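You operate a simulated robot arm through the tools that you are given. There is no shell and no other tool.

The job below is to be done with a simulated robot arm. You get a single attempt, and the scene is never put back.

Task
Swap the compressor's black intake filter for the blue one.
Fine: switch off first; old filter on the motor tray, new one turned till it locks; then back to AUTO as you found it. The motor restarts by itself at 6 bar, so the belt guard stays shut. The tank stays charged.

The check looks at the end state, three seconds after you hand in, the way a careful person would. Anything else that was tipped, shoved, dropped, spilled or broken makes it a failure.

Robot
A 6-joint arm with a two-finger parallel gripper, fixed in place. Base frame: the origin is on the floor under the middle of its stand, x ahead of it, y to its left, z up. Lengths are in mm, angles in degrees, forces in N, time in s.
With the tool pointing down near the work surface it reaches from about 180 to 620 mm from the base axis. Its first joint turns from -115.0 to 115.0 degrees. Payload 3.43 kg.
The tool frame sits at the grasp point between the pads (the TCP): z along the fingers, y along the line on which they close. The tips reach 34 mm beyond it. The gripper opens to 128 mm. The fingers are 24 mm wide and 12 mm thick; the gripper's body (48 by 130 mm) begins 96 mm behind the TCP.
Orientation is that of the tool frame in the base frame, as a unit quaternion [x, y, z, w]. With the fingers straight down and closing along the base's y, the tool's x points along the base's -x, its y along +y and its z along -z.

Tools
- The arm moves only by the tool jog_arm. Its argument "moves" is text: rows parted by semicolons, each of 7 numbers parted by spaces: the shift along the tool's x, y, z in mm, then the turn, a rotation vector about the tool's x, y, z in rad, then the opening, from 0 (shut) to 1 (fully open). In form: dx dy dz rx ry rz fingers; .... A call has 1 to 20 rows; each row shifts and turns the commanded pose from where the row before left it, along the tool's axes as they then stand. Rows are played at 5 a second. More than 50 mm and 8.6 degrees between two rows, or a gripper value outside its range, and nothing of the call is played. Where a pose cannot be reached the arm comes as near as it can. A force on the tool above 40 N (or 10 N above the force at the start of the call, whichever is more), or a blocked arm, ends the call early, and 0.2 s more pass. Each finger travels about 153 mm/s and halts on what it meets, pressing with about 32 N; the grip force reading is that of the motor and also rises with nothing between the fingers. The clock runs only during rows and for 0.2 s after the last one: add rows that do not move to give the fingers time. The reply holds the time, the measured pose of the TCP, the force on the tool along the base axes, the opening and the grip force, in the units named above and with some noise, with the torque about the TCP (base axes, N m) and any sound that the robot's microphone picked up.
- Cameras (640 x 400 px; columns grow to the right, rows downward): "scene" is fixed at [48.7, 501.1, 1180.2]; the picture's right is [-0.67, -0.74, 0.00], its down [-0.40, 0.37, -0.84] and it looks along [0.62, -0.57, -0.54] (base axes); focal length 324 px, centre (320, 200). "wrist" rides on the gripper at [76, -11, -160] in the tool frame; the picture's right is [0.15, 0.99, 0.00], its down [-0.88, 0.13, -0.46] and it looks along [-0.45, 0.07, 0.89] (tool axes); focal length 234 px, centre (320, 200). There is no depth. A picture from a camera that has moved, and an enlarged one, comes with that camera's place and axes in the base frame and with its lens.
- get_image(camera): a new picture of that camera. No time passes.
- slide_trunk(by): slides the trunk up (or, below 0, down) by that many mm; the arm rides with it, the base frame stays. It gives what a move gives, with no picture.
- close_up(camera, box): a new picture of the part [left, top, right, bottom] of that camera's present view, enlarged. No time passes.
- finish_job(): hands the job in; it is judged then, once.

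Nothing tells you positions but the pictures and the camera data. Unless the task says otherwise, let go and move clear before handing in.

The tools are called as a command line: name --argument value ..., lists and objects as JSON in quotes. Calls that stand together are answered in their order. jog_arm: Moves the arm, as the interface text tells. Its arguments: {"type":"object","properties":{"moves":{"type":"string"}},"required":["moves"]} The other tools are called the same way: slide_trunk (by) moves the trunk up or down; get_image (camera) takes a picture; close_up (camera, box) takes an enlarged picture of a part of a camera's view; finish_job () hands the job in.

At the start:

```text
t: 0.0
ee_pos: [384.8, 205.5, 948.1]
ee_rot: [0.001, 1.0, 0.0, -0.001]
ft_force: [0.3, 1.0, 0.0]
wrist_torque: [0.04, 0.01, -0.02]
finger_gap: 128.1
gripper_force: 0.1
trunk travel left (down, up): [-700.0, 290.0]
```

scene: 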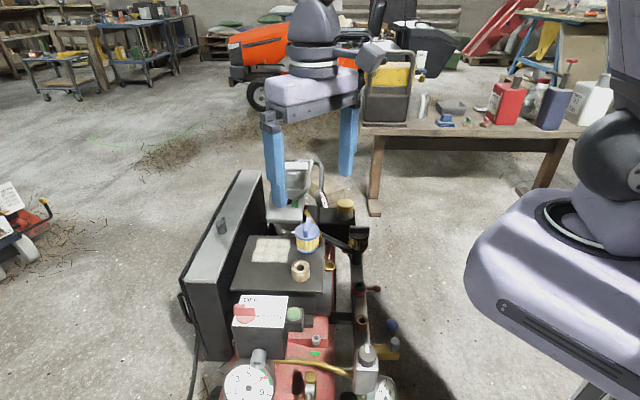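
wrist: 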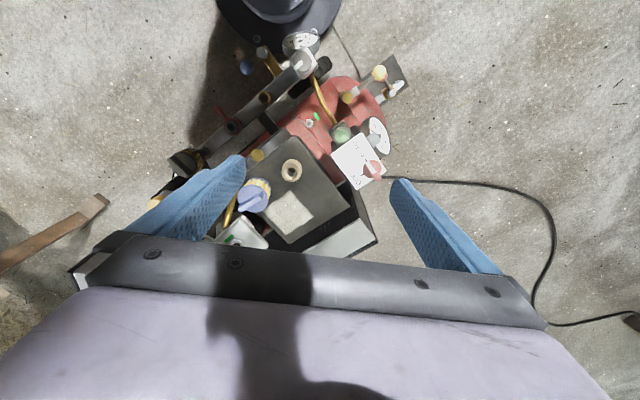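

I see a red compressor with a belt guard, motor tray, a pressure switch box with a red knob, and a blue-capped filter on the tray. I'll look closer at the details before moving.

close_up --camera "scene" --box '[170, 150, 420, 306]'

close_up --camera "scene" --box '[200, 270, 408, 400]'

close_up --camera "wrist" --box '[160, 30, 420, 270]'

close_up --camera "wrist" --box '[320, 100, 420, 200]'

```text
2.56 times, centred on (295, 228) of scene
camera zoom: at [48.7, 501.1, 1180.2], right [-0.67, -0.74, 0.0], down [-0.4, 0.37, -0.84], along [0.62, -0.57, -0.54], focal length 828 px, centre (384, 128)
```

zoom: 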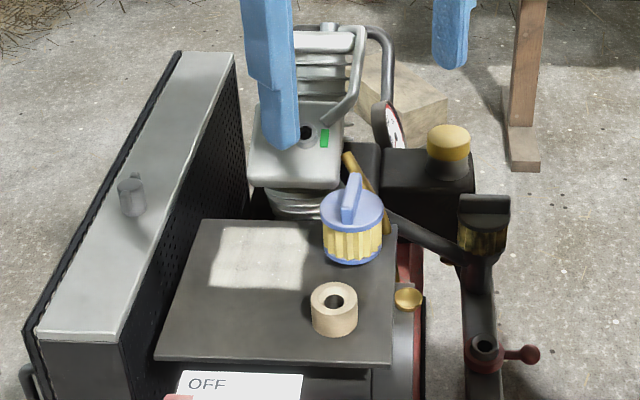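

```text
3.08 times, centred on (304, 335) of scene
camera zoom: at [48.7, 501.1, 1180.2], right [-0.67, -0.74, 0.0], down [-0.4, 0.37, -0.84], along [0.62, -0.57, -0.54], focal length 996 px, centre (369, -215)
```

zoom: 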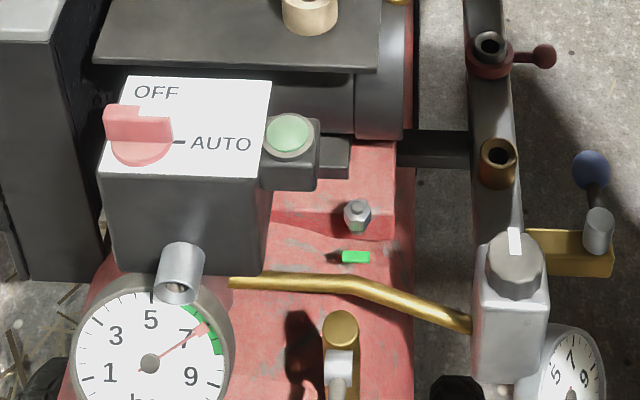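

```text
1.67 times, centred on (290, 150) of wrist
camera zoom: at [308.8, 194.4, 1106.8], right [-0.15, 0.99, 0.0], down [0.88, 0.13, 0.46], along [0.45, 0.07, -0.89], focal length 390 px, centre (370, 283)
```

zoom: 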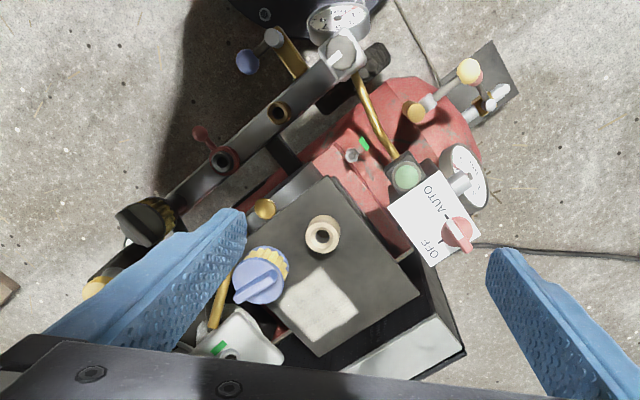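

```text
4.00 times, centred on (370, 150) of wrist
camera zoom: at [308.8, 194.4, 1106.8], right [-0.15, 0.99, 0.0], down [0.88, 0.13, 0.46], along [0.45, 0.07, -0.89], focal length 937 px, centre (120, 400)
```

zoom: 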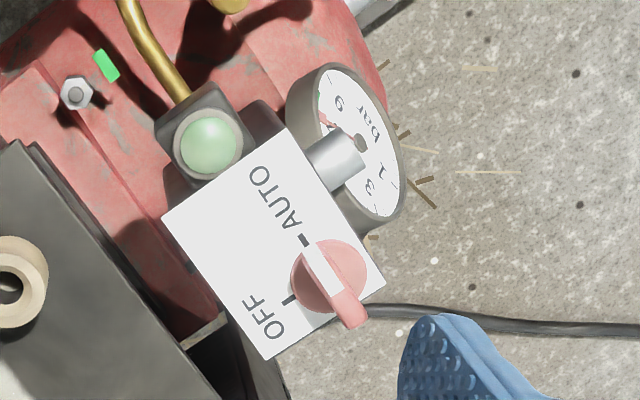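

I take the pressure switch knob to be near (456, 328, 640), pointing at AUTO. The blue filter is near (554, 82, 640) on the tray, and the black filter is near (531, -95, 569) on the intake rail. Next I move above the knob for a closer look.

jog_arm --moves "0 29 35 0 0 0 1; 0 29 35 0 0 0 1; 0 29 35 0 0 0 1; 0 28 35 0 0 0 1; 0 0 0 0 0 0 1"

get_image --camera "wrist"

get_image --camera "scene"

```text
t: 1.2
ee_pos: [382.1, 320.9, 804.5]
ee_rot: [0.001, 1.0, -0.001, 0.0]
ft_force: [1.0, 0.3, 0.5]
wrist_torque: [-0.01, 0.04, 0.0]
finger_gap: 128.2
gripper_force: 0.0
trunk travel left (down, up): [-700.0, 290.0]
```

```text
taken
camera wrist: at [308.1, 310.2, 965.3], right [-0.15, 0.99, 0.0], down [0.88, 0.13, 0.46], along [0.45, 0.07, -0.89], focal length 234 px, centre (320, 200)
```

wrist: 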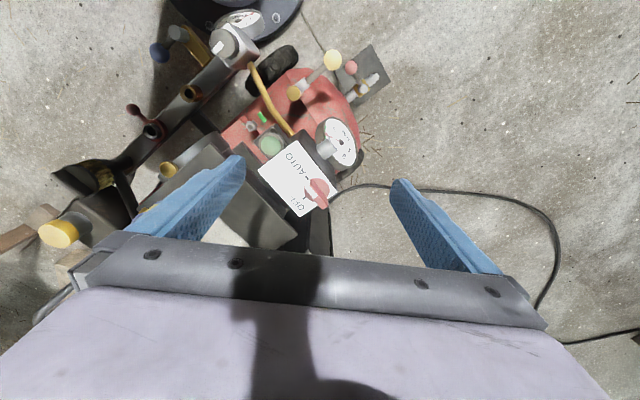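

```text
taken
```

scene: 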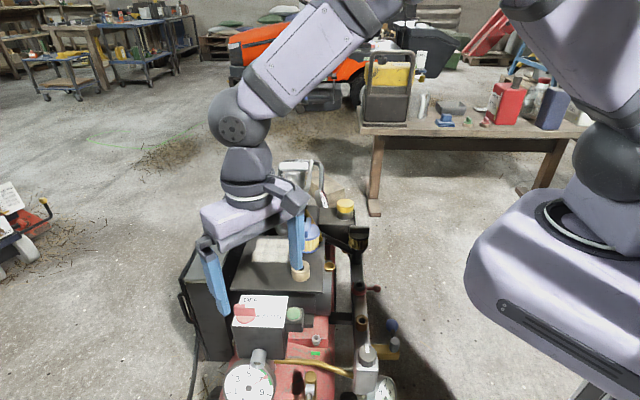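

The arm hangs above the switch with clear space around it. I'll zoom in on the knob to get its orientation.

close_up --camera "wrist" --box '[240, 110, 368, 230]'

close_up --camera "scene" --box '[215, 280, 311, 340]'

close_up --camera "wrist" --box '[30, 60, 250, 250]'

```text
3.33 times, centred on (304, 170) of wrist
camera zoom: at [308.1, 310.2, 965.3], right [-0.15, 0.99, 0.0], down [0.88, 0.13, 0.46], along [0.45, 0.07, -0.89], focal length 781 px, centre (373, 300)
```

zoom: 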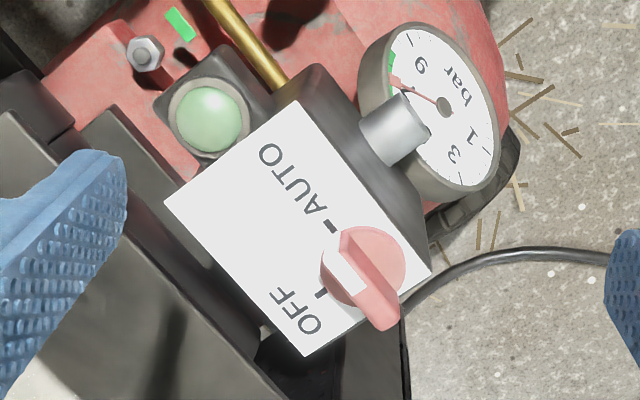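

```text
6.67 times, centred on (263, 310) of scene
camera zoom: at [48.7, 501.1, 1180.2], right [-0.67, -0.74, 0.0], down [-0.4, 0.37, -0.84], along [0.62, -0.57, -0.54], focal length 2157 px, centre (700, -533)
```

zoom: 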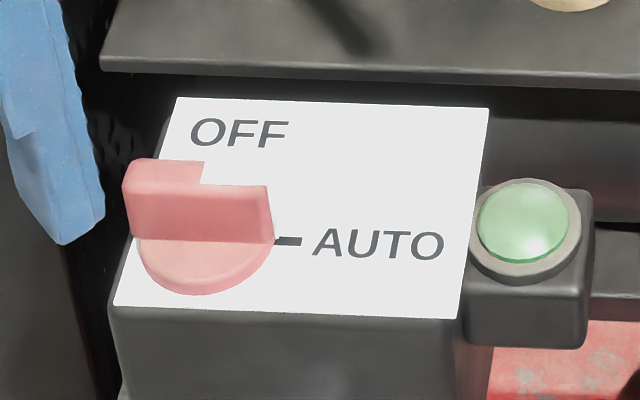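

```text
2.11 times, centred on (140, 155) of wrist
camera zoom: at [308.1, 310.2, 965.3], right [-0.15, 0.99, 0.0], down [0.88, 0.13, 0.46], along [0.45, 0.07, -0.89], focal length 493 px, centre (699, 295)
```

zoom: 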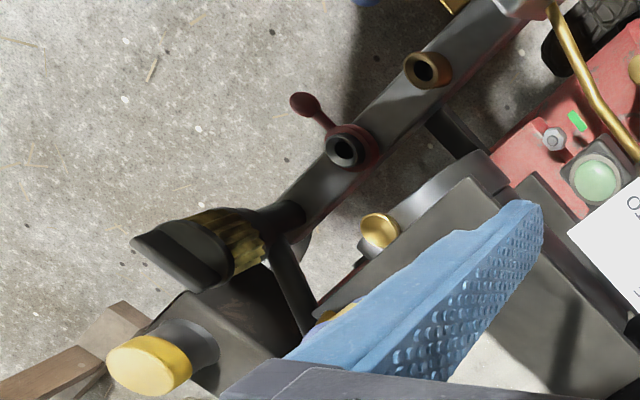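

The switch plate lies square to the 45° diagonals of the base frame, and the bar knob's white pointer points at AUTO. I'll zoom in more to place the bar accurately.

close_up --camera "wrist" --box '[290, 165, 346, 215]'

close_up --camera "scene" --box '[228, 295, 268, 330]'

```text
8.00 times, centred on (318, 190) of wrist
camera zoom: at [308.1, 310.2, 965.3], right [-0.15, 0.99, 0.0], down [0.88, 0.13, 0.46], along [0.45, 0.07, -0.89], focal length 1873 px, centre (336, 280)
```

zoom: 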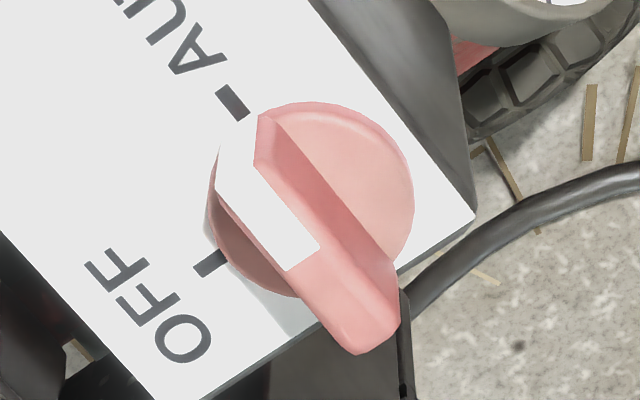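

```text
11.43 times, centred on (248, 312) of scene
camera zoom: at [48.7, 501.1, 1180.2], right [-0.67, -0.74, 0.0], down [-0.4, 0.37, -0.84], along [0.62, -0.57, -0.54], focal length 3698 px, centre (1143, -1086)
```

zoom: 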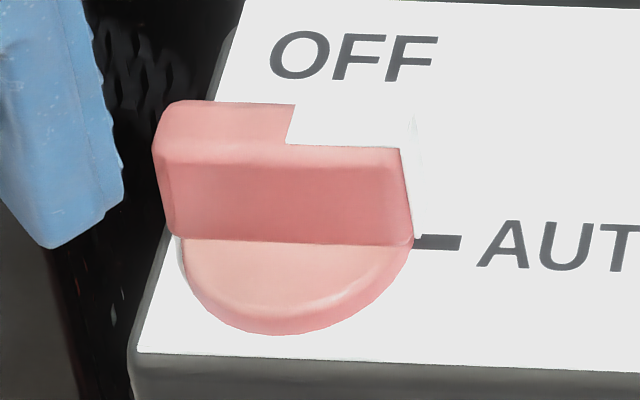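

The bar's top centre comes out at about (455, 327, 666), with the bar running along the base diagonal. I'll move over it at a safe height, turn the gripper 45° so it closes across the bar, and check.

jog_arm --moves "-24 2 0 0 0 0 1; -24 2 0 0 0 0 1; -24 2 0 0 0 0 1; 0 0 0 0 0 -0.1309 0.6; 0 0 0 0 0 -0.1309 0.6; 0 0 0 0 0 -0.1309 0.6; 0 0 0 0 0 -0.1309 0.6; 0 0 0 0 0 -0.1309 0.6; 0 0 0 0 0 -0.1309 0.6; 0 0 0 0 0 0 0.6; 0 0 0 0 0 0 0.6"

get_image --camera "wrist"

get_image --camera "scene"

```text
t: 3.6
ee_pos: [455.9, 326.9, 807.6]
ee_rot: [-0.382, 0.924, 0.001, 0.0]
ft_force: [1.0, -0.3, -0.1]
wrist_torque: [-0.03, -0.01, -0.03]
finger_gap: 76.8
gripper_force: 0.0
trunk travel left (down, up): [-700.0, 290.0]
```

```text
taken
camera wrist: at [411.0, 265.0, 967.0], right [-0.8, 0.6, 0.0], down [0.53, 0.72, 0.46], along [0.27, 0.37, -0.89], focal length 234 px, centre (320, 200)
```

wrist: 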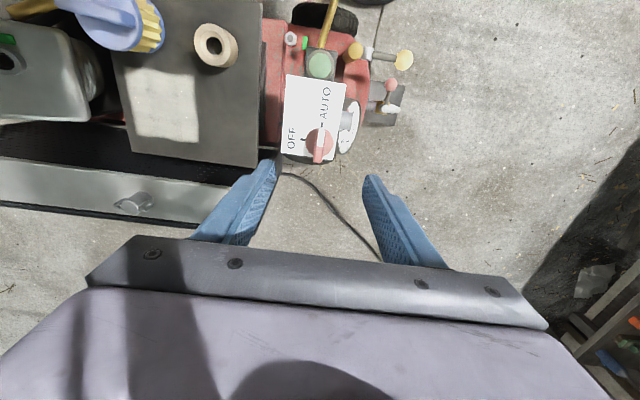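

```text
taken
```

scene: 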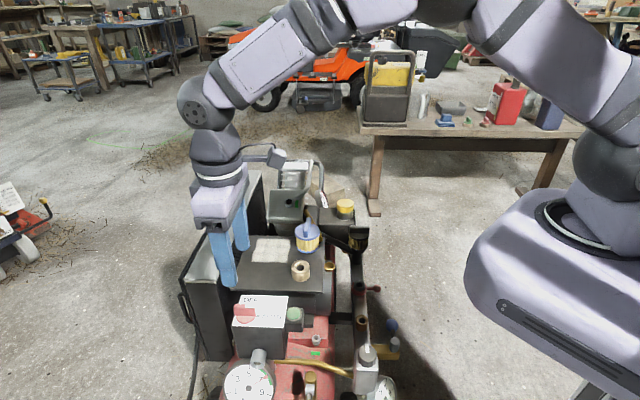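

The picture lines up with my estimate: the bar runs straight between the fingers. I'll narrow the gap and come down around the bar, stopping above the disc.

jog_arm --moves "0 0 0 0 0 0 0.36; 0 0 40 0 0 0 0.36; 0 0 40 0 0 0 0.36; 0 0 25 0 0 0 0.36; 0 0 14 0 0 0 0.36; 0 0 0 0 0 0 0.36"

close_up --camera "wrist" --box '[220, 80, 420, 240]'

close_up --camera "scene" --box '[190, 220, 318, 330]'

```text
t: 5.0
ee_pos: [455.5, 325.0, 687.2]
ee_rot: [-0.383, 0.924, 0.0, 0.001]
ft_force: [0.2, 0.1, -1.0]
wrist_torque: [0.02, 0.02, -0.02]
finger_gap: 46.2
gripper_force: 0.1
trunk travel left (down, up): [-700.0, 290.0]
```

```text
2.50 times, centred on (320, 160) of wrist
camera zoom: at [410.9, 264.2, 847.4], right [-0.8, 0.6, 0.0], down [0.53, 0.71, 0.46], along [0.27, 0.37, -0.89], focal length 585 px, centre (320, 300)
```

zoom: 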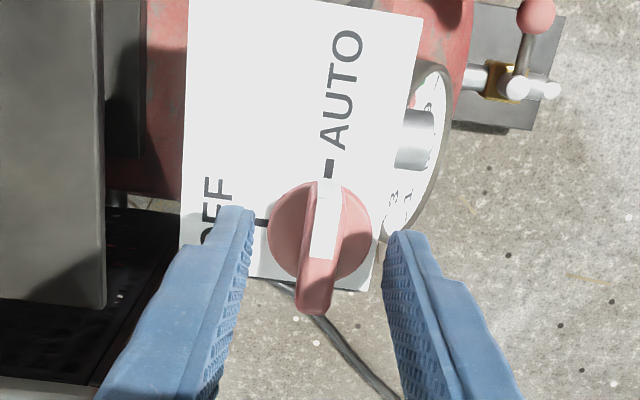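

```text
3.64 times, centred on (254, 275) of scene
camera zoom: at [48.7, 501.1, 1180.2], right [-0.67, -0.74, 0.0], down [-0.4, 0.37, -0.84], along [0.62, -0.57, -0.54], focal length 1176 px, centre (560, -73)
```

zoom: 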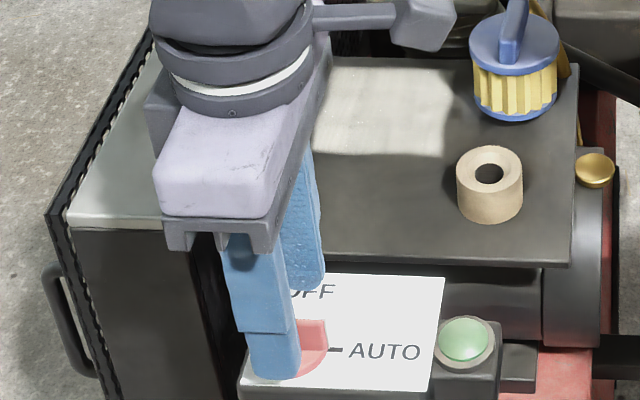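

The fingers straddle the bar with room on both sides. I'll drop 3 mm and close on it.

jog_arm --moves "0 0 3 0 0 0 0.36; 0 0 0 0 0 0 0.05; 0 0 0 0 0 0 0.05; 0 0 0 0 0 0 0.05"

close_up --camera "wrist" --box '[220, 80, 420, 240]'

```text
t: 6.0
ee_pos: [455.3, 325.4, 684.2]
ee_rot: [-0.383, 0.924, 0.0, 0.0]
ft_force: [1.1, 0.2, 0.0]
wrist_torque: [-0.22, 0.21, 0.03]
finger_gap: 12.7
gripper_force: 45.0
trunk travel left (down, up): [-700.0, 290.0]
```

```text
2.50 times, centred on (320, 160) of wrist
camera zoom: at [410.9, 264.6, 844.9], right [-0.8, 0.6, 0.0], down [0.53, 0.71, 0.46], along [0.27, 0.37, -0.89], focal length 585 px, centre (320, 300)
```

zoom: 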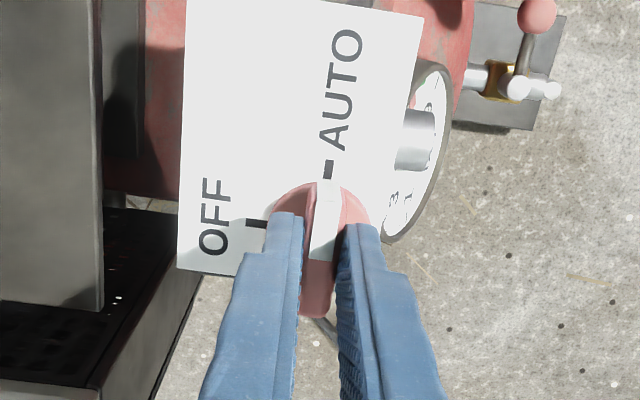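

The bar is held firmly (12.7 mm). I'll turn it counter-clockwise from AUTO toward OFF, first half of the way.

jog_arm --moves "0 0 0 0 0 -0.1309 0.05; 0 0 0 0 0 -0.1309 0.05; 0 0 0 0 0 -0.1309 0.05; 0 0 0 0 0 -0.1309 0.05; 0 0 0 0 0 -0.1309 0.05; 0 0 0 0 0 -0.1309 0.05"

close_up --camera "wrist" --box '[220, 80, 420, 240]'

```text
t: 7.4
ee_pos: [456.6, 326.6, 684.5]
ee_rot: [0.708, -0.706, 0.0, 0.0]
ft_force: [10.2, -11.9, -1.5]
wrist_torque: [-0.21, -0.27, -0.04]
finger_gap: 12.7
gripper_force: 45.2
trunk travel left (down, up): [-700.0, 290.0]
```

```text
2.50 times, centred on (320, 160) of wrist
camera zoom: at [469.5, 249.7, 844.9], right [-0.99, -0.15, 0.0], down [-0.13, 0.88, 0.46], along [-0.07, 0.45, -0.89], focal length 585 px, centre (320, 300)
```

zoom: 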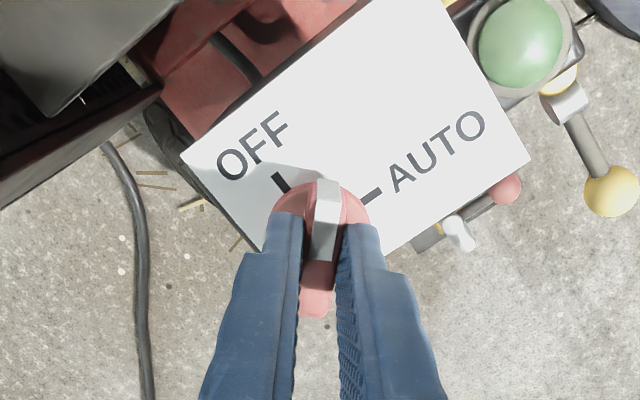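

The pointer is halfway and still turning with the gripper. A small side force suggests about 1 mm of offset, so I'll ease that and finish the quarter turn to OFF.

jog_arm --moves "1 -1 0 0 0 0 0.05; 0 0 0 0 0 -0.1309 0.05; 0 0 0 0 0 -0.1309 0.05; 0 0 0 0 0 -0.1309 0.05"

close_up --camera "wrist" --box '[220, 80, 420, 240]'

```text
t: 8.4
ee_pos: [459.0, 326.3, 684.7]
ee_rot: [0.832, -0.555, 0.0, 0.0]
ft_force: [10.7, -6.0, -2.0]
wrist_torque: [-1.03, -0.56, -0.03]
finger_gap: 12.9
gripper_force: 45.2
trunk travel left (down, up): [-700.0, 290.0]
```

```text
2.50 times, centred on (320, 160) of wrist
camera zoom: at [498.3, 259.8, 844.9], right [-0.86, -0.52, 0.0], down [-0.46, 0.76, 0.46], along [-0.23, 0.39, -0.89], focal length 585 px, centre (320, 300)
```

zoom: 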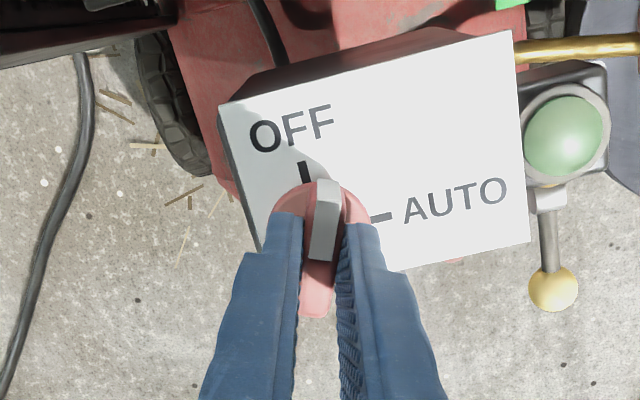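

About two thirds of the turn is done and the pointer approaches the OFF mark. I'll continue the last 22.5°.

jog_arm --moves "0 0 0 0 0 -0.1309 0.05; 0 0 0 0 0 -0.1309 0.05; 0 0 0 0 0 -0.1309 0.05; 0 0 0 0 0 0 0.05"

close_up --camera "wrist" --box '[220, 80, 420, 240]'

```text
t: 9.4
ee_pos: [459.1, 326.6, 684.1]
ee_rot: [0.924, -0.381, 0.0, -0.001]
ft_force: [15.5, -4.5, -1.5]
wrist_torque: [-0.08, -0.33, -0.11]
finger_gap: 12.6
gripper_force: 44.8
trunk travel left (down, up): [-700.0, 290.0]
```

```text
2.50 times, centred on (320, 160) of wrist
camera zoom: at [521.0, 280.2, 844.9], right [-0.59, -0.8, 0.0], down [-0.72, 0.53, 0.46], along [-0.37, 0.27, -0.89], focal length 585 px, centre (320, 300)
```

zoom: 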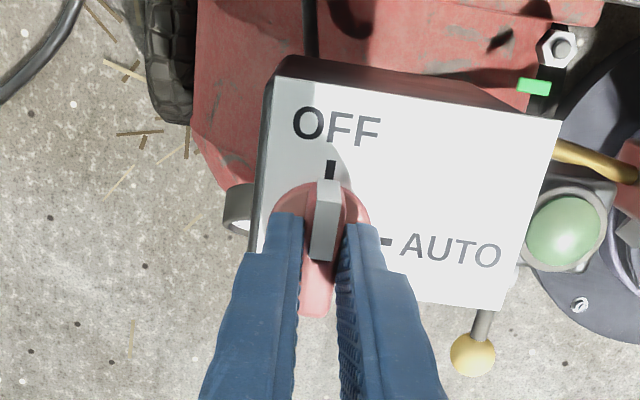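

The pointer now sits in line with the OFF mark. I'll open, rise, and check that it stays there.

jog_arm --moves "0 0 0 0 0 0 0.3; 0 0 0 0 0 0 0.36; 0 0 0 0 0 0 0.36; 0 0 -30 0 0 0 0.36; 0 0 -40 0 0 0 0.36; 0 0 -40 0 0 0 0.36; 0 0 0 0 0 0 0.36"

get_image --camera "wrist"

close_up --camera "scene" --box '[215, 280, 311, 340]'

```text
t: 11.0
ee_pos: [458.0, 326.4, 794.9]
ee_rot: [0.924, -0.383, 0.0, 0.001]
ft_force: [0.5, -0.4, 0.6]
wrist_torque: [0.02, 0.01, -0.03]
finger_gap: 46.1
gripper_force: 0.0
trunk travel left (down, up): [-700.0, 290.0]
```

```text
taken
camera wrist: at [519.3, 280.9, 955.0], right [-0.6, -0.8, 0.0], down [-0.71, 0.53, 0.46], along [-0.37, 0.27, -0.89], focal length 234 px, centre (320, 200)
```

wrist: 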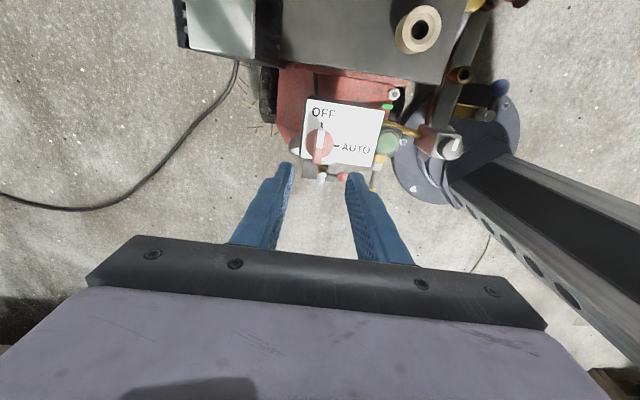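

```text
6.67 times, centred on (263, 310) of scene
camera zoom: at [48.7, 501.1, 1180.2], right [-0.67, -0.74, 0.0], down [-0.4, 0.37, -0.84], along [0.62, -0.57, -0.54], focal length 2157 px, centre (700, -533)
```

zoom: 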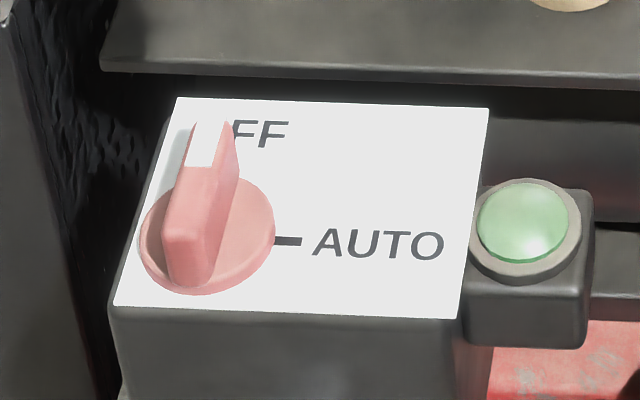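

The knob stays at OFF. Now I'll raise the arm, turn the gripper back square, and go over to inspect the black filter on the intake rail.

jog_arm --moves "0 0 -40 0 0 0 0.6; 0 0 -30 0 0 0 1; 0 0 0 0 0 0.1309 1; 0 0 0 0 0 0.1309 1; 0 0 0 0 0 0.1309 1; 0 0 0 0 0 0.1309 1; 0 0 0 0 0 0.1309 1; 0 0 0 0 0 0.1309 1; 0 0 0 0 0 0.1309 1; 0 0 0 0 0 0.1309 1; 0 0 0 0 0 0.1309 1; 0 0 0 0 0 0.1309 1; 0 0 0 0 0 0.1309 1; 0 0 0 0 0 0.1309 1; 0 0 0 0 0 0.1309 1; 0 0 0 0 0 0.1309 1; 0 0 0 0 0 0.1309 1; 0 0 0 0 0 0.1309 1; 0 0 0 0 0 0.1309 1; 0 0 0 0 0 0.1309 1"

jog_arm --moves "2 -42 0 0 0 0 1; 2 -42 0 0 0 0 1; 2 -42 0 0 0 0 1; 2 -42 0 0 0 0 1; 2 -42 0 0 0 0 1; 2 -42 0 0 0 0 1; 2 -42 0 0 0 0 1; 2 -42 0 0 0 0 1; 2 -42 0 0 0 0 1; 2 -42 0 0 0 0 1; 0 0 0 0 0 0 1; 0 0 0 0 0 0 1"

get_image --camera "wrist"

get_image --camera "scene"

```text
t: 15.2
ee_pos: [456.7, 325.8, 865.0]
ee_rot: [0.002, 1.0, 0.0, 0.0]
ft_force: [1.0, 0.8, 0.3]
wrist_torque: [0.0, 0.03, 0.01]
finger_gap: 127.8
gripper_force: 0.1
trunk travel left (down, up): [-700.0, 290.0]
```

```text
t: 17.8
ee_pos: [435.8, -94.0, 863.8]
ee_rot: [0.0, 1.0, 0.0, -0.001]
ft_force: [0.1, -0.5, 1.4]
wrist_torque: [-0.02, 0.01, 0.01]
finger_gap: 127.8
gripper_force: 0.1
trunk travel left (down, up): [-700.0, 290.0]
```

```text
taken
camera wrist: at [360.5, -105.4, 1024.3], right [-0.15, 0.99, 0.0], down [0.88, 0.13, 0.46], along [0.45, 0.07, -0.89], focal length 234 px, centre (320, 200)
```

wrist: 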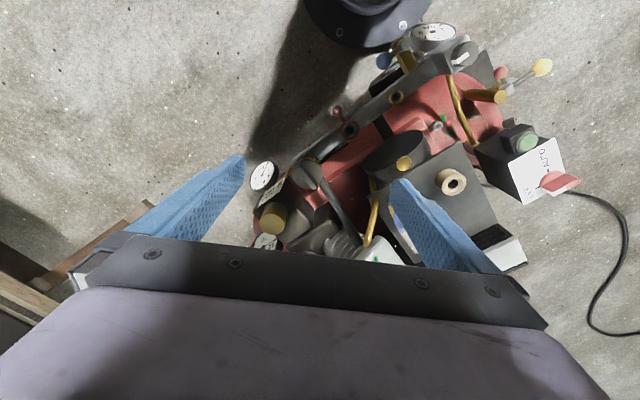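

```text
taken
```

scene: 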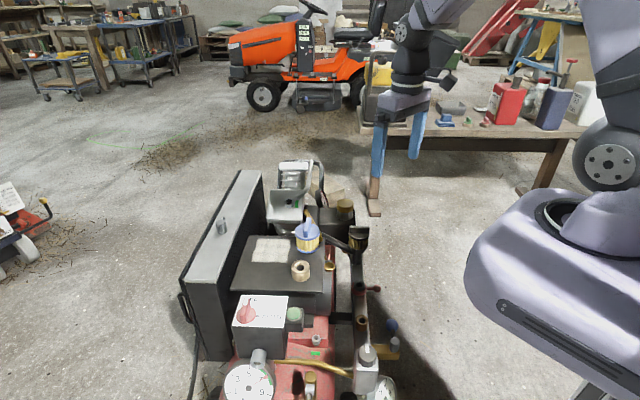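

The black filter is visible in the wrist view at about (308, 172). I'll enlarge both views of it.

close_up --camera "wrist" --box '[240, 120, 400, 250]'

close_up --camera "wrist" --box '[280, 145, 340, 195]'

close_up --camera "scene" --box '[325, 205, 389, 255]'

close_up --camera "scene" --box '[270, 205, 350, 295]'

```text
3.08 times, centred on (320, 185) of wrist
camera zoom: at [360.5, -105.4, 1024.3], right [-0.15, 0.99, 0.0], down [0.88, 0.13, 0.46], along [0.45, 0.07, -0.89], focal length 720 px, centre (320, 246)
```

zoom: 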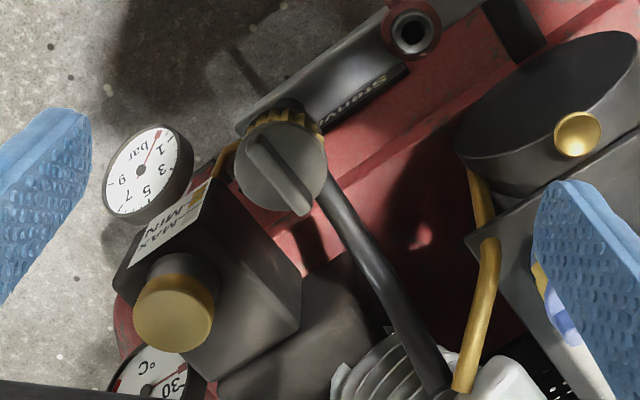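

```text
8.00 times, centred on (310, 170) of wrist
camera zoom: at [360.5, -105.4, 1024.3], right [-0.15, 0.99, 0.0], down [0.88, 0.13, 0.46], along [0.45, 0.07, -0.89], focal length 1873 px, centre (400, 440)
```

zoom: 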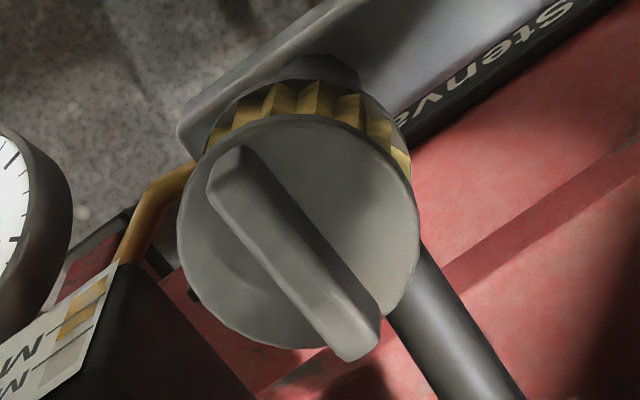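

```text
8.00 times, centred on (357, 230) of scene
camera zoom: at [48.7, 501.1, 1180.2], right [-0.67, -0.74, 0.0], down [-0.4, 0.37, -0.84], along [0.62, -0.57, -0.54], focal length 2588 px, centre (24, -40)
```

zoom: 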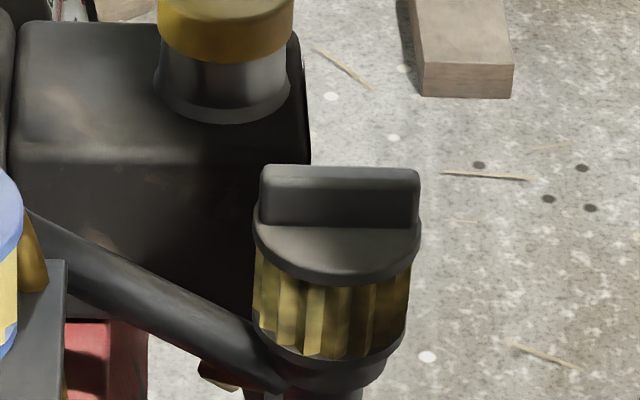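

```text
4.44 times, centred on (310, 250) of scene
camera zoom: at [48.7, 501.1, 1180.2], right [-0.67, -0.74, 0.0], down [-0.4, 0.37, -0.84], along [0.62, -0.57, -0.54], focal length 1438 px, centre (364, -22)
```

zoom: 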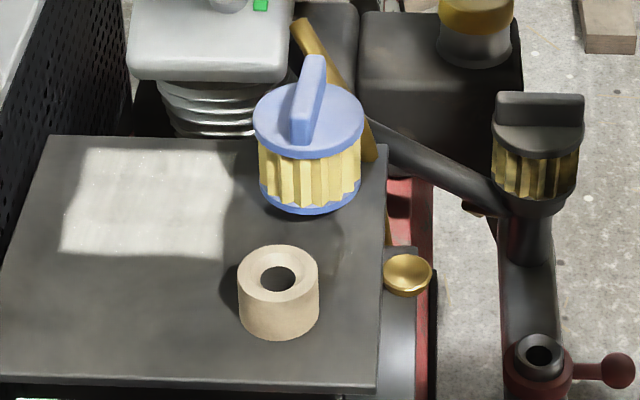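

The black filter's handle bar lies along the base diagonal, with its bar top at about (535, -106, 590) and its cap at about 571. I'll turn the gripper to 45°, move above it at a safe height, and look again.

jog_arm --moves "-33 -4 20 0 0 0 0.7; -33 -4 20 0 0 0 0.7; -33 -4 20 0 0 0 0.7; 0 0 20 0 0 -0.1309 0.6; 0 0 20 0 0 -0.1309 0.6; 0 0 20 0 0 -0.1309 0.6; 0 0 0 0 0 -0.1309 0.6; 0 0 0 0 0 -0.1309 0.6; 0 0 0 0 0 -0.1309 0.6; 0 0 0 0 0 0 0.6; 0 0 0 0 0 0 0.6"

get_image --camera "wrist"

get_image --camera "scene"

```text
t: 20.2
ee_pos: [536.1, -105.1, 744.4]
ee_rot: [-0.383, 0.924, 0.0, 0.001]
ft_force: [-0.6, -0.3, 0.0]
wrist_torque: [0.0, -0.03, 0.0]
finger_gap: 76.9
gripper_force: 0.0
trunk travel left (down, up): [-700.0, 290.0]
```

```text
taken
camera wrist: at [490.8, -168.0, 904.4], right [-0.8, 0.6, 0.0], down [0.53, 0.72, 0.46], along [0.27, 0.37, -0.89], focal length 234 px, centre (320, 200)
```

wrist: 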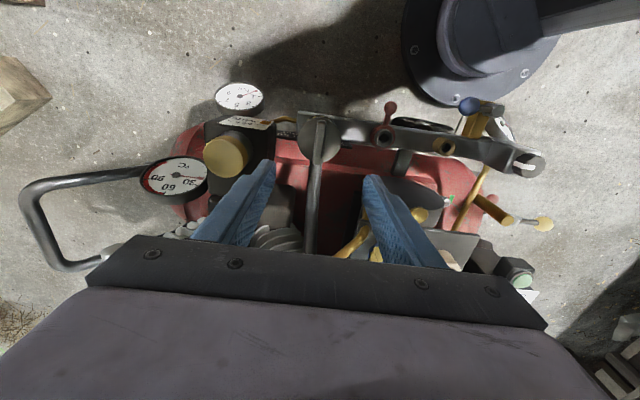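

```text
taken
```

scene: 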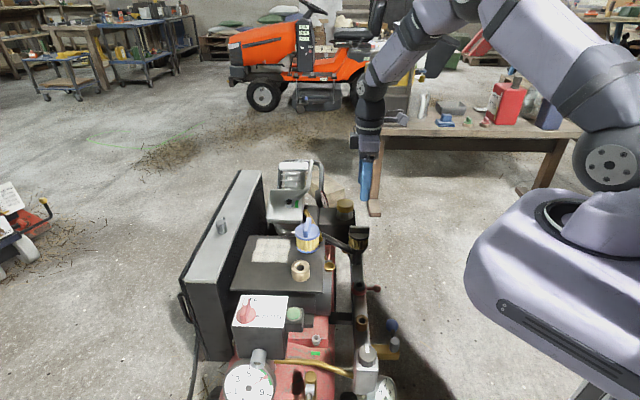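

close_up --camera "wrist" --box '[280, 100, 360, 170]'

close_up --camera "wrist" --box '[180, 70, 460, 260]'

```text
5.71 times, centred on (320, 135) of wrist
camera zoom: at [490.8, -168.0, 904.4], right [-0.8, 0.6, 0.0], down [0.53, 0.72, 0.46], along [0.27, 0.37, -0.89], focal length 1338 px, centre (320, 571)
```

zoom: 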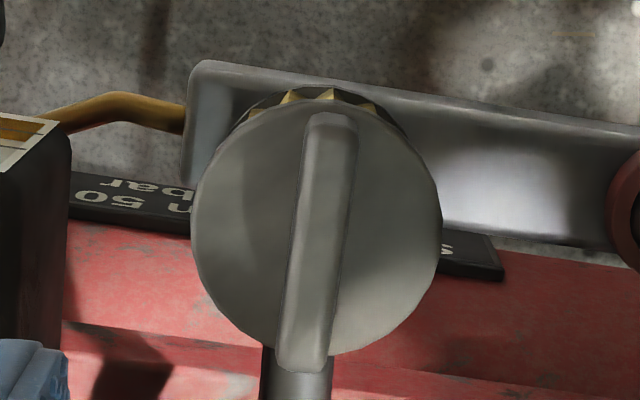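

```text
2.11 times, centred on (320, 165) of wrist
camera zoom: at [490.8, -168.0, 904.4], right [-0.8, 0.6, 0.0], down [0.53, 0.72, 0.46], along [0.27, 0.37, -0.89], focal length 493 px, centre (320, 274)
```

zoom: 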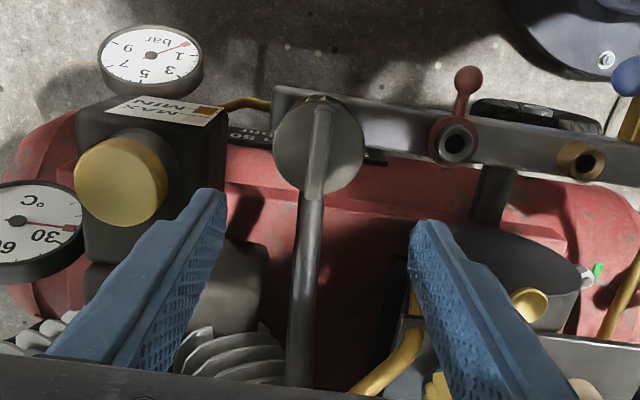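

The bar lines up with the open fingers. Before gripping, I'll test in free air that the wrist can turn 90° counter-clockwise here, and then come back.

jog_arm --moves "0 0 0 0 0 -0.1309 0.45; 0 0 0 0 0 -0.1309 0.45; 0 0 0 0 0 -0.1309 0.45; 0 0 0 0 0 -0.1309 0.45; 0 0 0 0 0 -0.1309 0.45; 0 0 0 0 0 -0.1309 0.45; 0 0 0 0 0 -0.1309 0.45; 0 0 0 0 0 -0.1309 0.45; 0 0 0 0 0 -0.1309 0.45; 0 0 0 0 0 -0.1309 0.45; 0 0 0 0 0 -0.1309 0.45; 0 0 0 0 0 -0.1309 0.45; 0 0 0 0 0 0 0.45"

get_image --camera "wrist"

```text
t: 23.0
ee_pos: [537.0, -106.3, 743.1]
ee_rot: [0.924, -0.382, -0.001, 0.0]
ft_force: [0.6, -0.8, 0.3]
wrist_torque: [0.01, -0.02, -0.01]
finger_gap: 57.4
gripper_force: 0.1
trunk travel left (down, up): [-700.0, 290.0]
```

```text
taken
camera wrist: at [598.2, -151.8, 904.5], right [-0.59, -0.8, 0.0], down [-0.72, 0.53, 0.46], along [-0.37, 0.27, -0.89], focal length 234 px, centre (320, 200)
```

wrist: 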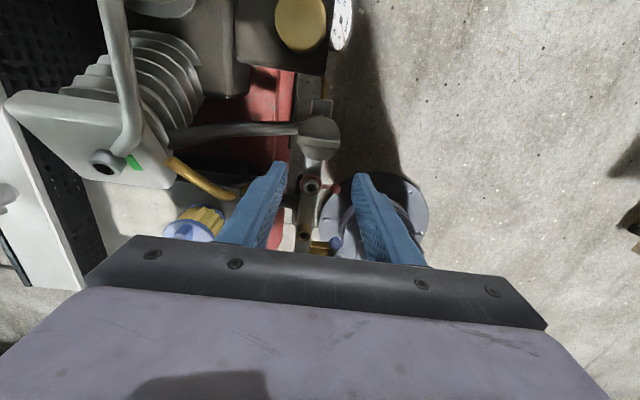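

The wrist reaches that turn. I'll take one closer look from this side to refine the filter's centre.

close_up --camera "wrist" --box '[280, 95, 360, 165]'

```text
5.71 times, centred on (320, 130) of wrist
camera zoom: at [598.2, -151.8, 904.5], right [-0.59, -0.8, 0.0], down [-0.72, 0.53, 0.46], along [-0.37, 0.27, -0.89], focal length 1338 px, centre (320, 600)
```

zoom: 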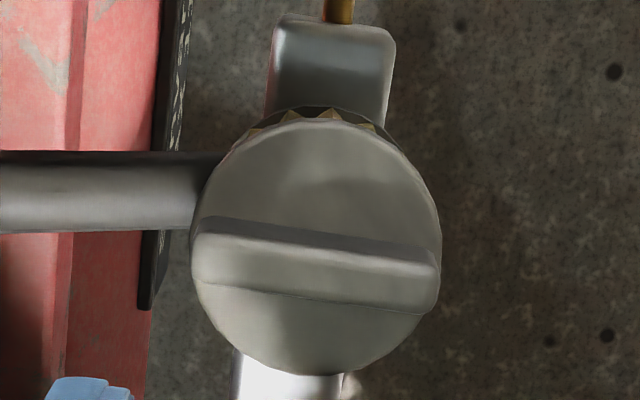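

The gripper axis is within about 1 mm of the filter's axis. I'll turn back to 45°, correct by 1 mm, and come down around the bar, stopping a little above the cap.

jog_arm --moves "0 0 0 0 0 0.1309 0.45; 0 0 0 0 0 0.1309 0.45; 0 0 0 0 0 0.1309 0.45; 0 0 0 0 0 0.1309 0.45; 0 0 0 0 0 0.1309 0.45; 0 0 0 0 0 0.1309 0.45; 0 0 0 0 0 0.1309 0.45; 0 0 0 0 0 0.1309 0.45; 0 0 0 0 0 0.1309 0.45; 0 0 0 0 0 0.1309 0.45; 0 0 0 0 0 0.1309 0.45; 0 0 0 0 0 0.1309 0.45; -0.7 -0.7 0 0 0 0 0.4; 0 0 40 0 0 0 0.4; 0 0 40 0 0 0 0.4; 0 0 28 0 0 0 0.4; 0 0 15 0 0 0 0.4; 0 0 0 0 0 0 0.4"

close_up --camera "wrist" --box '[220, 80, 420, 240]'

close_up --camera "scene" --box '[317, 195, 397, 260]'

```text
t: 26.8
ee_pos: [536.6, -106.8, 621.2]
ee_rot: [-0.383, 0.924, 0.001, 0.0]
ft_force: [0.0, -0.4, -0.1]
wrist_torque: [0.03, -0.02, -0.02]
finger_gap: 51.0
gripper_force: 0.1
trunk travel left (down, up): [-700.0, 290.0]
```

```text
2.50 times, centred on (320, 160) of wrist
camera zoom: at [492.8, -167.8, 781.0], right [-0.8, 0.6, 0.0], down [0.53, 0.71, 0.46], along [0.27, 0.37, -0.89], focal length 585 px, centre (320, 300)
```

zoom: 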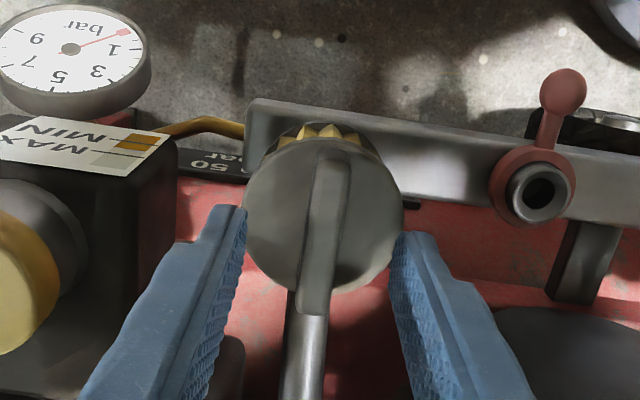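

```text
6.15 times, centred on (357, 228) of scene
camera zoom: at [48.7, 501.1, 1180.2], right [-0.67, -0.74, 0.0], down [-0.4, 0.37, -0.84], along [0.62, -0.57, -0.54], focal length 1991 px, centre (92, 31)
```

zoom: 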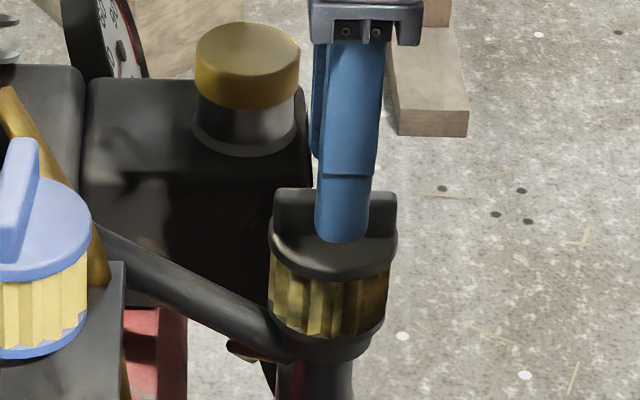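

The fingers straddle the bar with the tips near its top edge. I'll go 10 mm lower and compare the tips with the cap.

jog_arm --moves "0 0 5 0 0 0 0.4; 0 0 5 0 0 0 0.4; 0 0 0 0 0 0 0.4"

close_up --camera "scene" --box '[325, 205, 389, 255]'

close_up --camera "wrist" --box '[260, 110, 380, 210]'

```text
t: 27.6
ee_pos: [538.0, -106.4, 609.7]
ee_rot: [-0.383, 0.924, 0.0, 0.0]
ft_force: [0.1, 1.1, -0.5]
wrist_torque: [0.0, 0.04, 0.02]
finger_gap: 50.9
gripper_force: 0.1
trunk travel left (down, up): [-700.0, 290.0]
```

```text
8.00 times, centred on (357, 230) of scene
camera zoom: at [48.7, 501.1, 1180.2], right [-0.67, -0.74, 0.0], down [-0.4, 0.37, -0.84], along [0.62, -0.57, -0.54], focal length 2588 px, centre (24, -40)
```

zoom: 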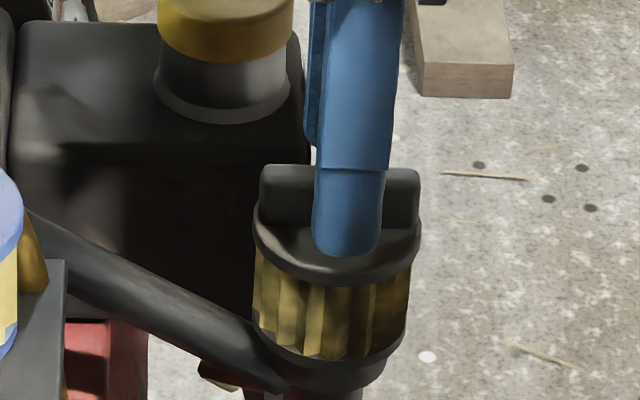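

```text
4.00 times, centred on (320, 160) of wrist
camera zoom: at [492.7, -167.7, 771.2], right [-0.8, 0.6, 0.0], down [0.53, 0.71, 0.46], along [0.27, 0.37, -0.89], focal length 937 px, centre (320, 360)
```

zoom: 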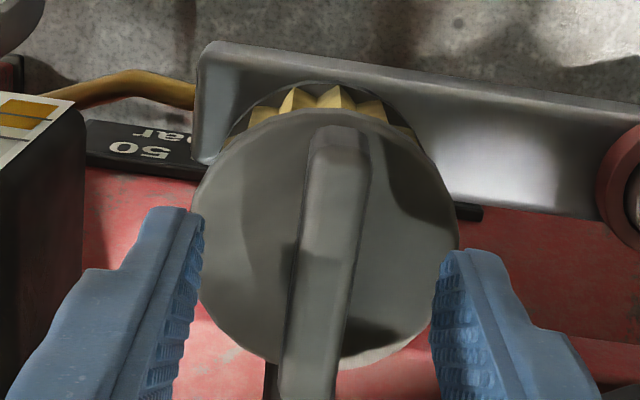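

The tips are now beside the bar and just above the cap. I'll close on the bar and check.

jog_arm --moves "0 0 2 0 0 0 0.4; 0 0 0 0 0 0 0.03; 0 0 0 0 0 0 0.03; 0 0 0 0 0 0 0.03"

close_up --camera "scene" --box '[325, 205, 389, 255]'

close_up --camera "wrist" --box '[260, 110, 380, 210]'

```text
t: 28.6
ee_pos: [537.8, -106.5, 609.7]
ee_rot: [-0.383, 0.924, -0.001, 0.0]
ft_force: [-0.9, 1.9, 0.1]
wrist_torque: [0.06, 0.02, -0.01]
finger_gap: 12.2
gripper_force: 31.8
trunk travel left (down, up): [-700.0, 290.0]
```

```text
8.00 times, centred on (357, 230) of scene
camera zoom: at [48.7, 501.1, 1180.2], right [-0.67, -0.74, 0.0], down [-0.4, 0.37, -0.84], along [0.62, -0.57, -0.54], focal length 2588 px, centre (24, -40)
```

zoom: 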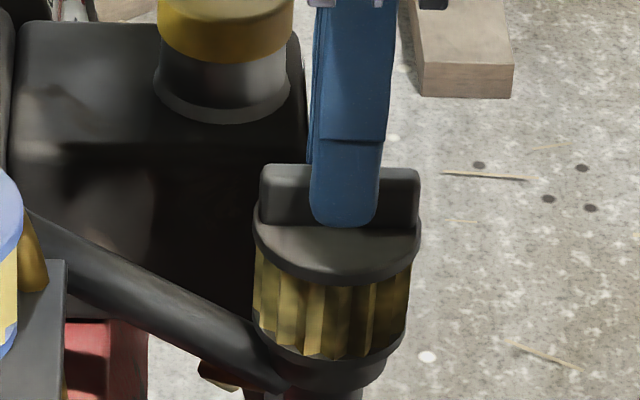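

```text
4.00 times, centred on (320, 160) of wrist
camera zoom: at [492.2, -167.8, 769.5], right [-0.8, 0.6, 0.0], down [0.53, 0.71, 0.46], along [0.27, 0.37, -0.89], focal length 937 px, centre (320, 360)
```

zoom: 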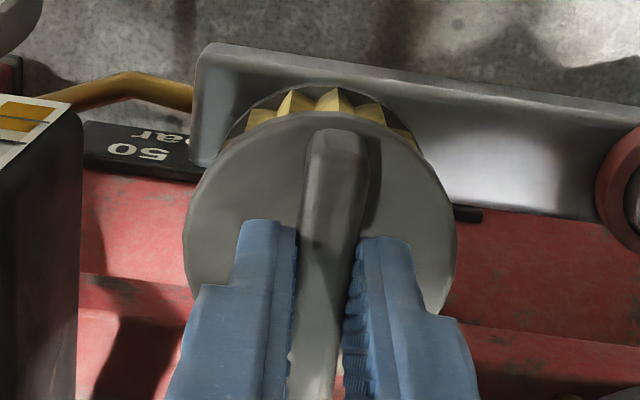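

I have a solid grip on the black filter's bar (12.2 mm). I'll try to unlock it counter-clockwise, 15° first, watching torque.

jog_arm --moves "0 0 0 0 0 -0.0873 0.03; 0 0 0 0 0 -0.0873 0.03; 0 0 0 0 0 -0.0873 0.03; 0 0 0 0 0 0 0.03"

close_up --camera "wrist" --box '[260, 110, 380, 210]'

```text
t: 29.6
ee_pos: [537.4, -106.6, 609.0]
ee_rot: [-0.5, 0.866, 0.001, 0.0]
ft_force: [0.5, 0.1, 0.1]
wrist_torque: [0.04, -0.02, -0.01]
finger_gap: 11.9
gripper_force: 31.8
trunk travel left (down, up): [-700.0, 290.0]
```

```text
4.00 times, centred on (320, 160) of wrist
camera zoom: at [509.9, -177.9, 769.7], right [-0.93, 0.37, 0.0], down [0.33, 0.83, 0.46], along [0.17, 0.42, -0.89], focal length 937 px, centre (320, 360)
```

zoom: 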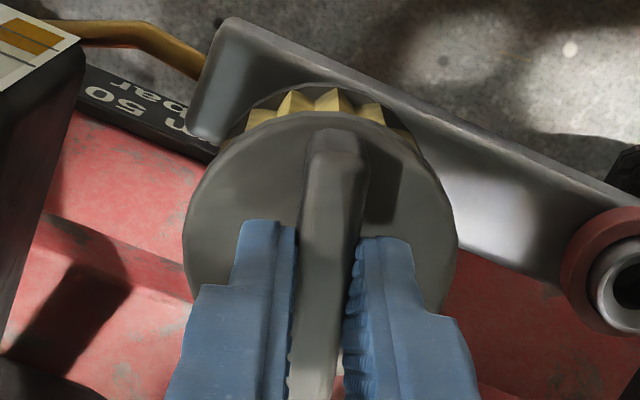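

The filter turns freely with the gripper. I'll continue counter-clockwise, checking for a stop.

jog_arm --moves "0 0 0 0 0 -0.0873 0.03; 0 0 0 0 0 -0.0873 0.03; 0 0 0 0 0 -0.0873 0.03; 0 0 0 0 0 0 0.03"

jog_arm --moves "0 0 0 0 0 -0.0873 0.03; 0 0 0 0 0 -0.0873 0.03; 0 0 0 0 0 -0.0873 0.03; 0 0 0 0 0 0 0.03"

close_up --camera "wrist" --box '[260, 110, 380, 210]'

close_up --camera "scene" --box '[325, 205, 389, 255]'

```text
t: 30.6
ee_pos: [537.2, -106.8, 609.5]
ee_rot: [-0.61, 0.792, 0.0, 0.001]
ft_force: [0.1, -0.1, 0.8]
wrist_torque: [0.02, -0.03, -0.04]
finger_gap: 11.8
gripper_force: 31.7
trunk travel left (down, up): [-700.0, 290.0]
```

```text
t: 31.6
ee_pos: [537.2, -107.3, 609.2]
ee_rot: [0.708, -0.706, -0.001, 0.0]
ft_force: [0.3, 0.2, -0.1]
wrist_torque: [-0.02, 0.04, 0.0]
finger_gap: 11.9
gripper_force: 32.1
trunk travel left (down, up): [-700.0, 290.0]
```

```text
4.00 times, centred on (320, 160) of wrist
camera zoom: at [548.9, -182.3, 769.8], right [-0.99, -0.15, 0.0], down [-0.13, 0.88, 0.46], along [-0.07, 0.45, -0.89], focal length 937 px, centre (320, 360)
```

zoom: 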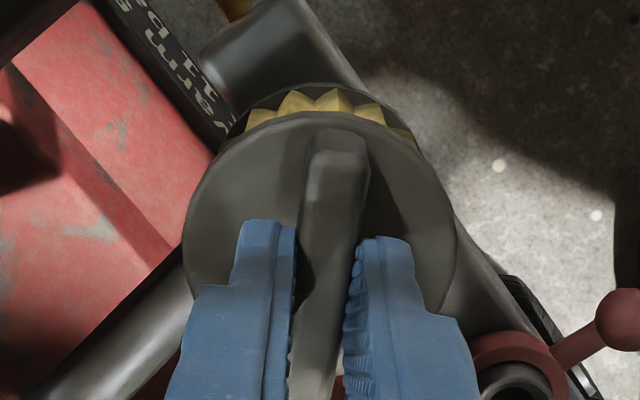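

```text
8.00 times, centred on (357, 230) of scene
camera zoom: at [48.7, 501.1, 1180.2], right [-0.67, -0.74, 0.0], down [-0.4, 0.37, -0.84], along [0.62, -0.57, -0.54], focal length 2588 px, centre (24, -40)
```

zoom: 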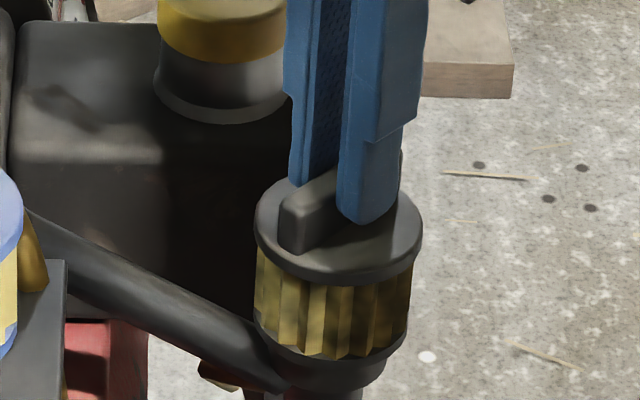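

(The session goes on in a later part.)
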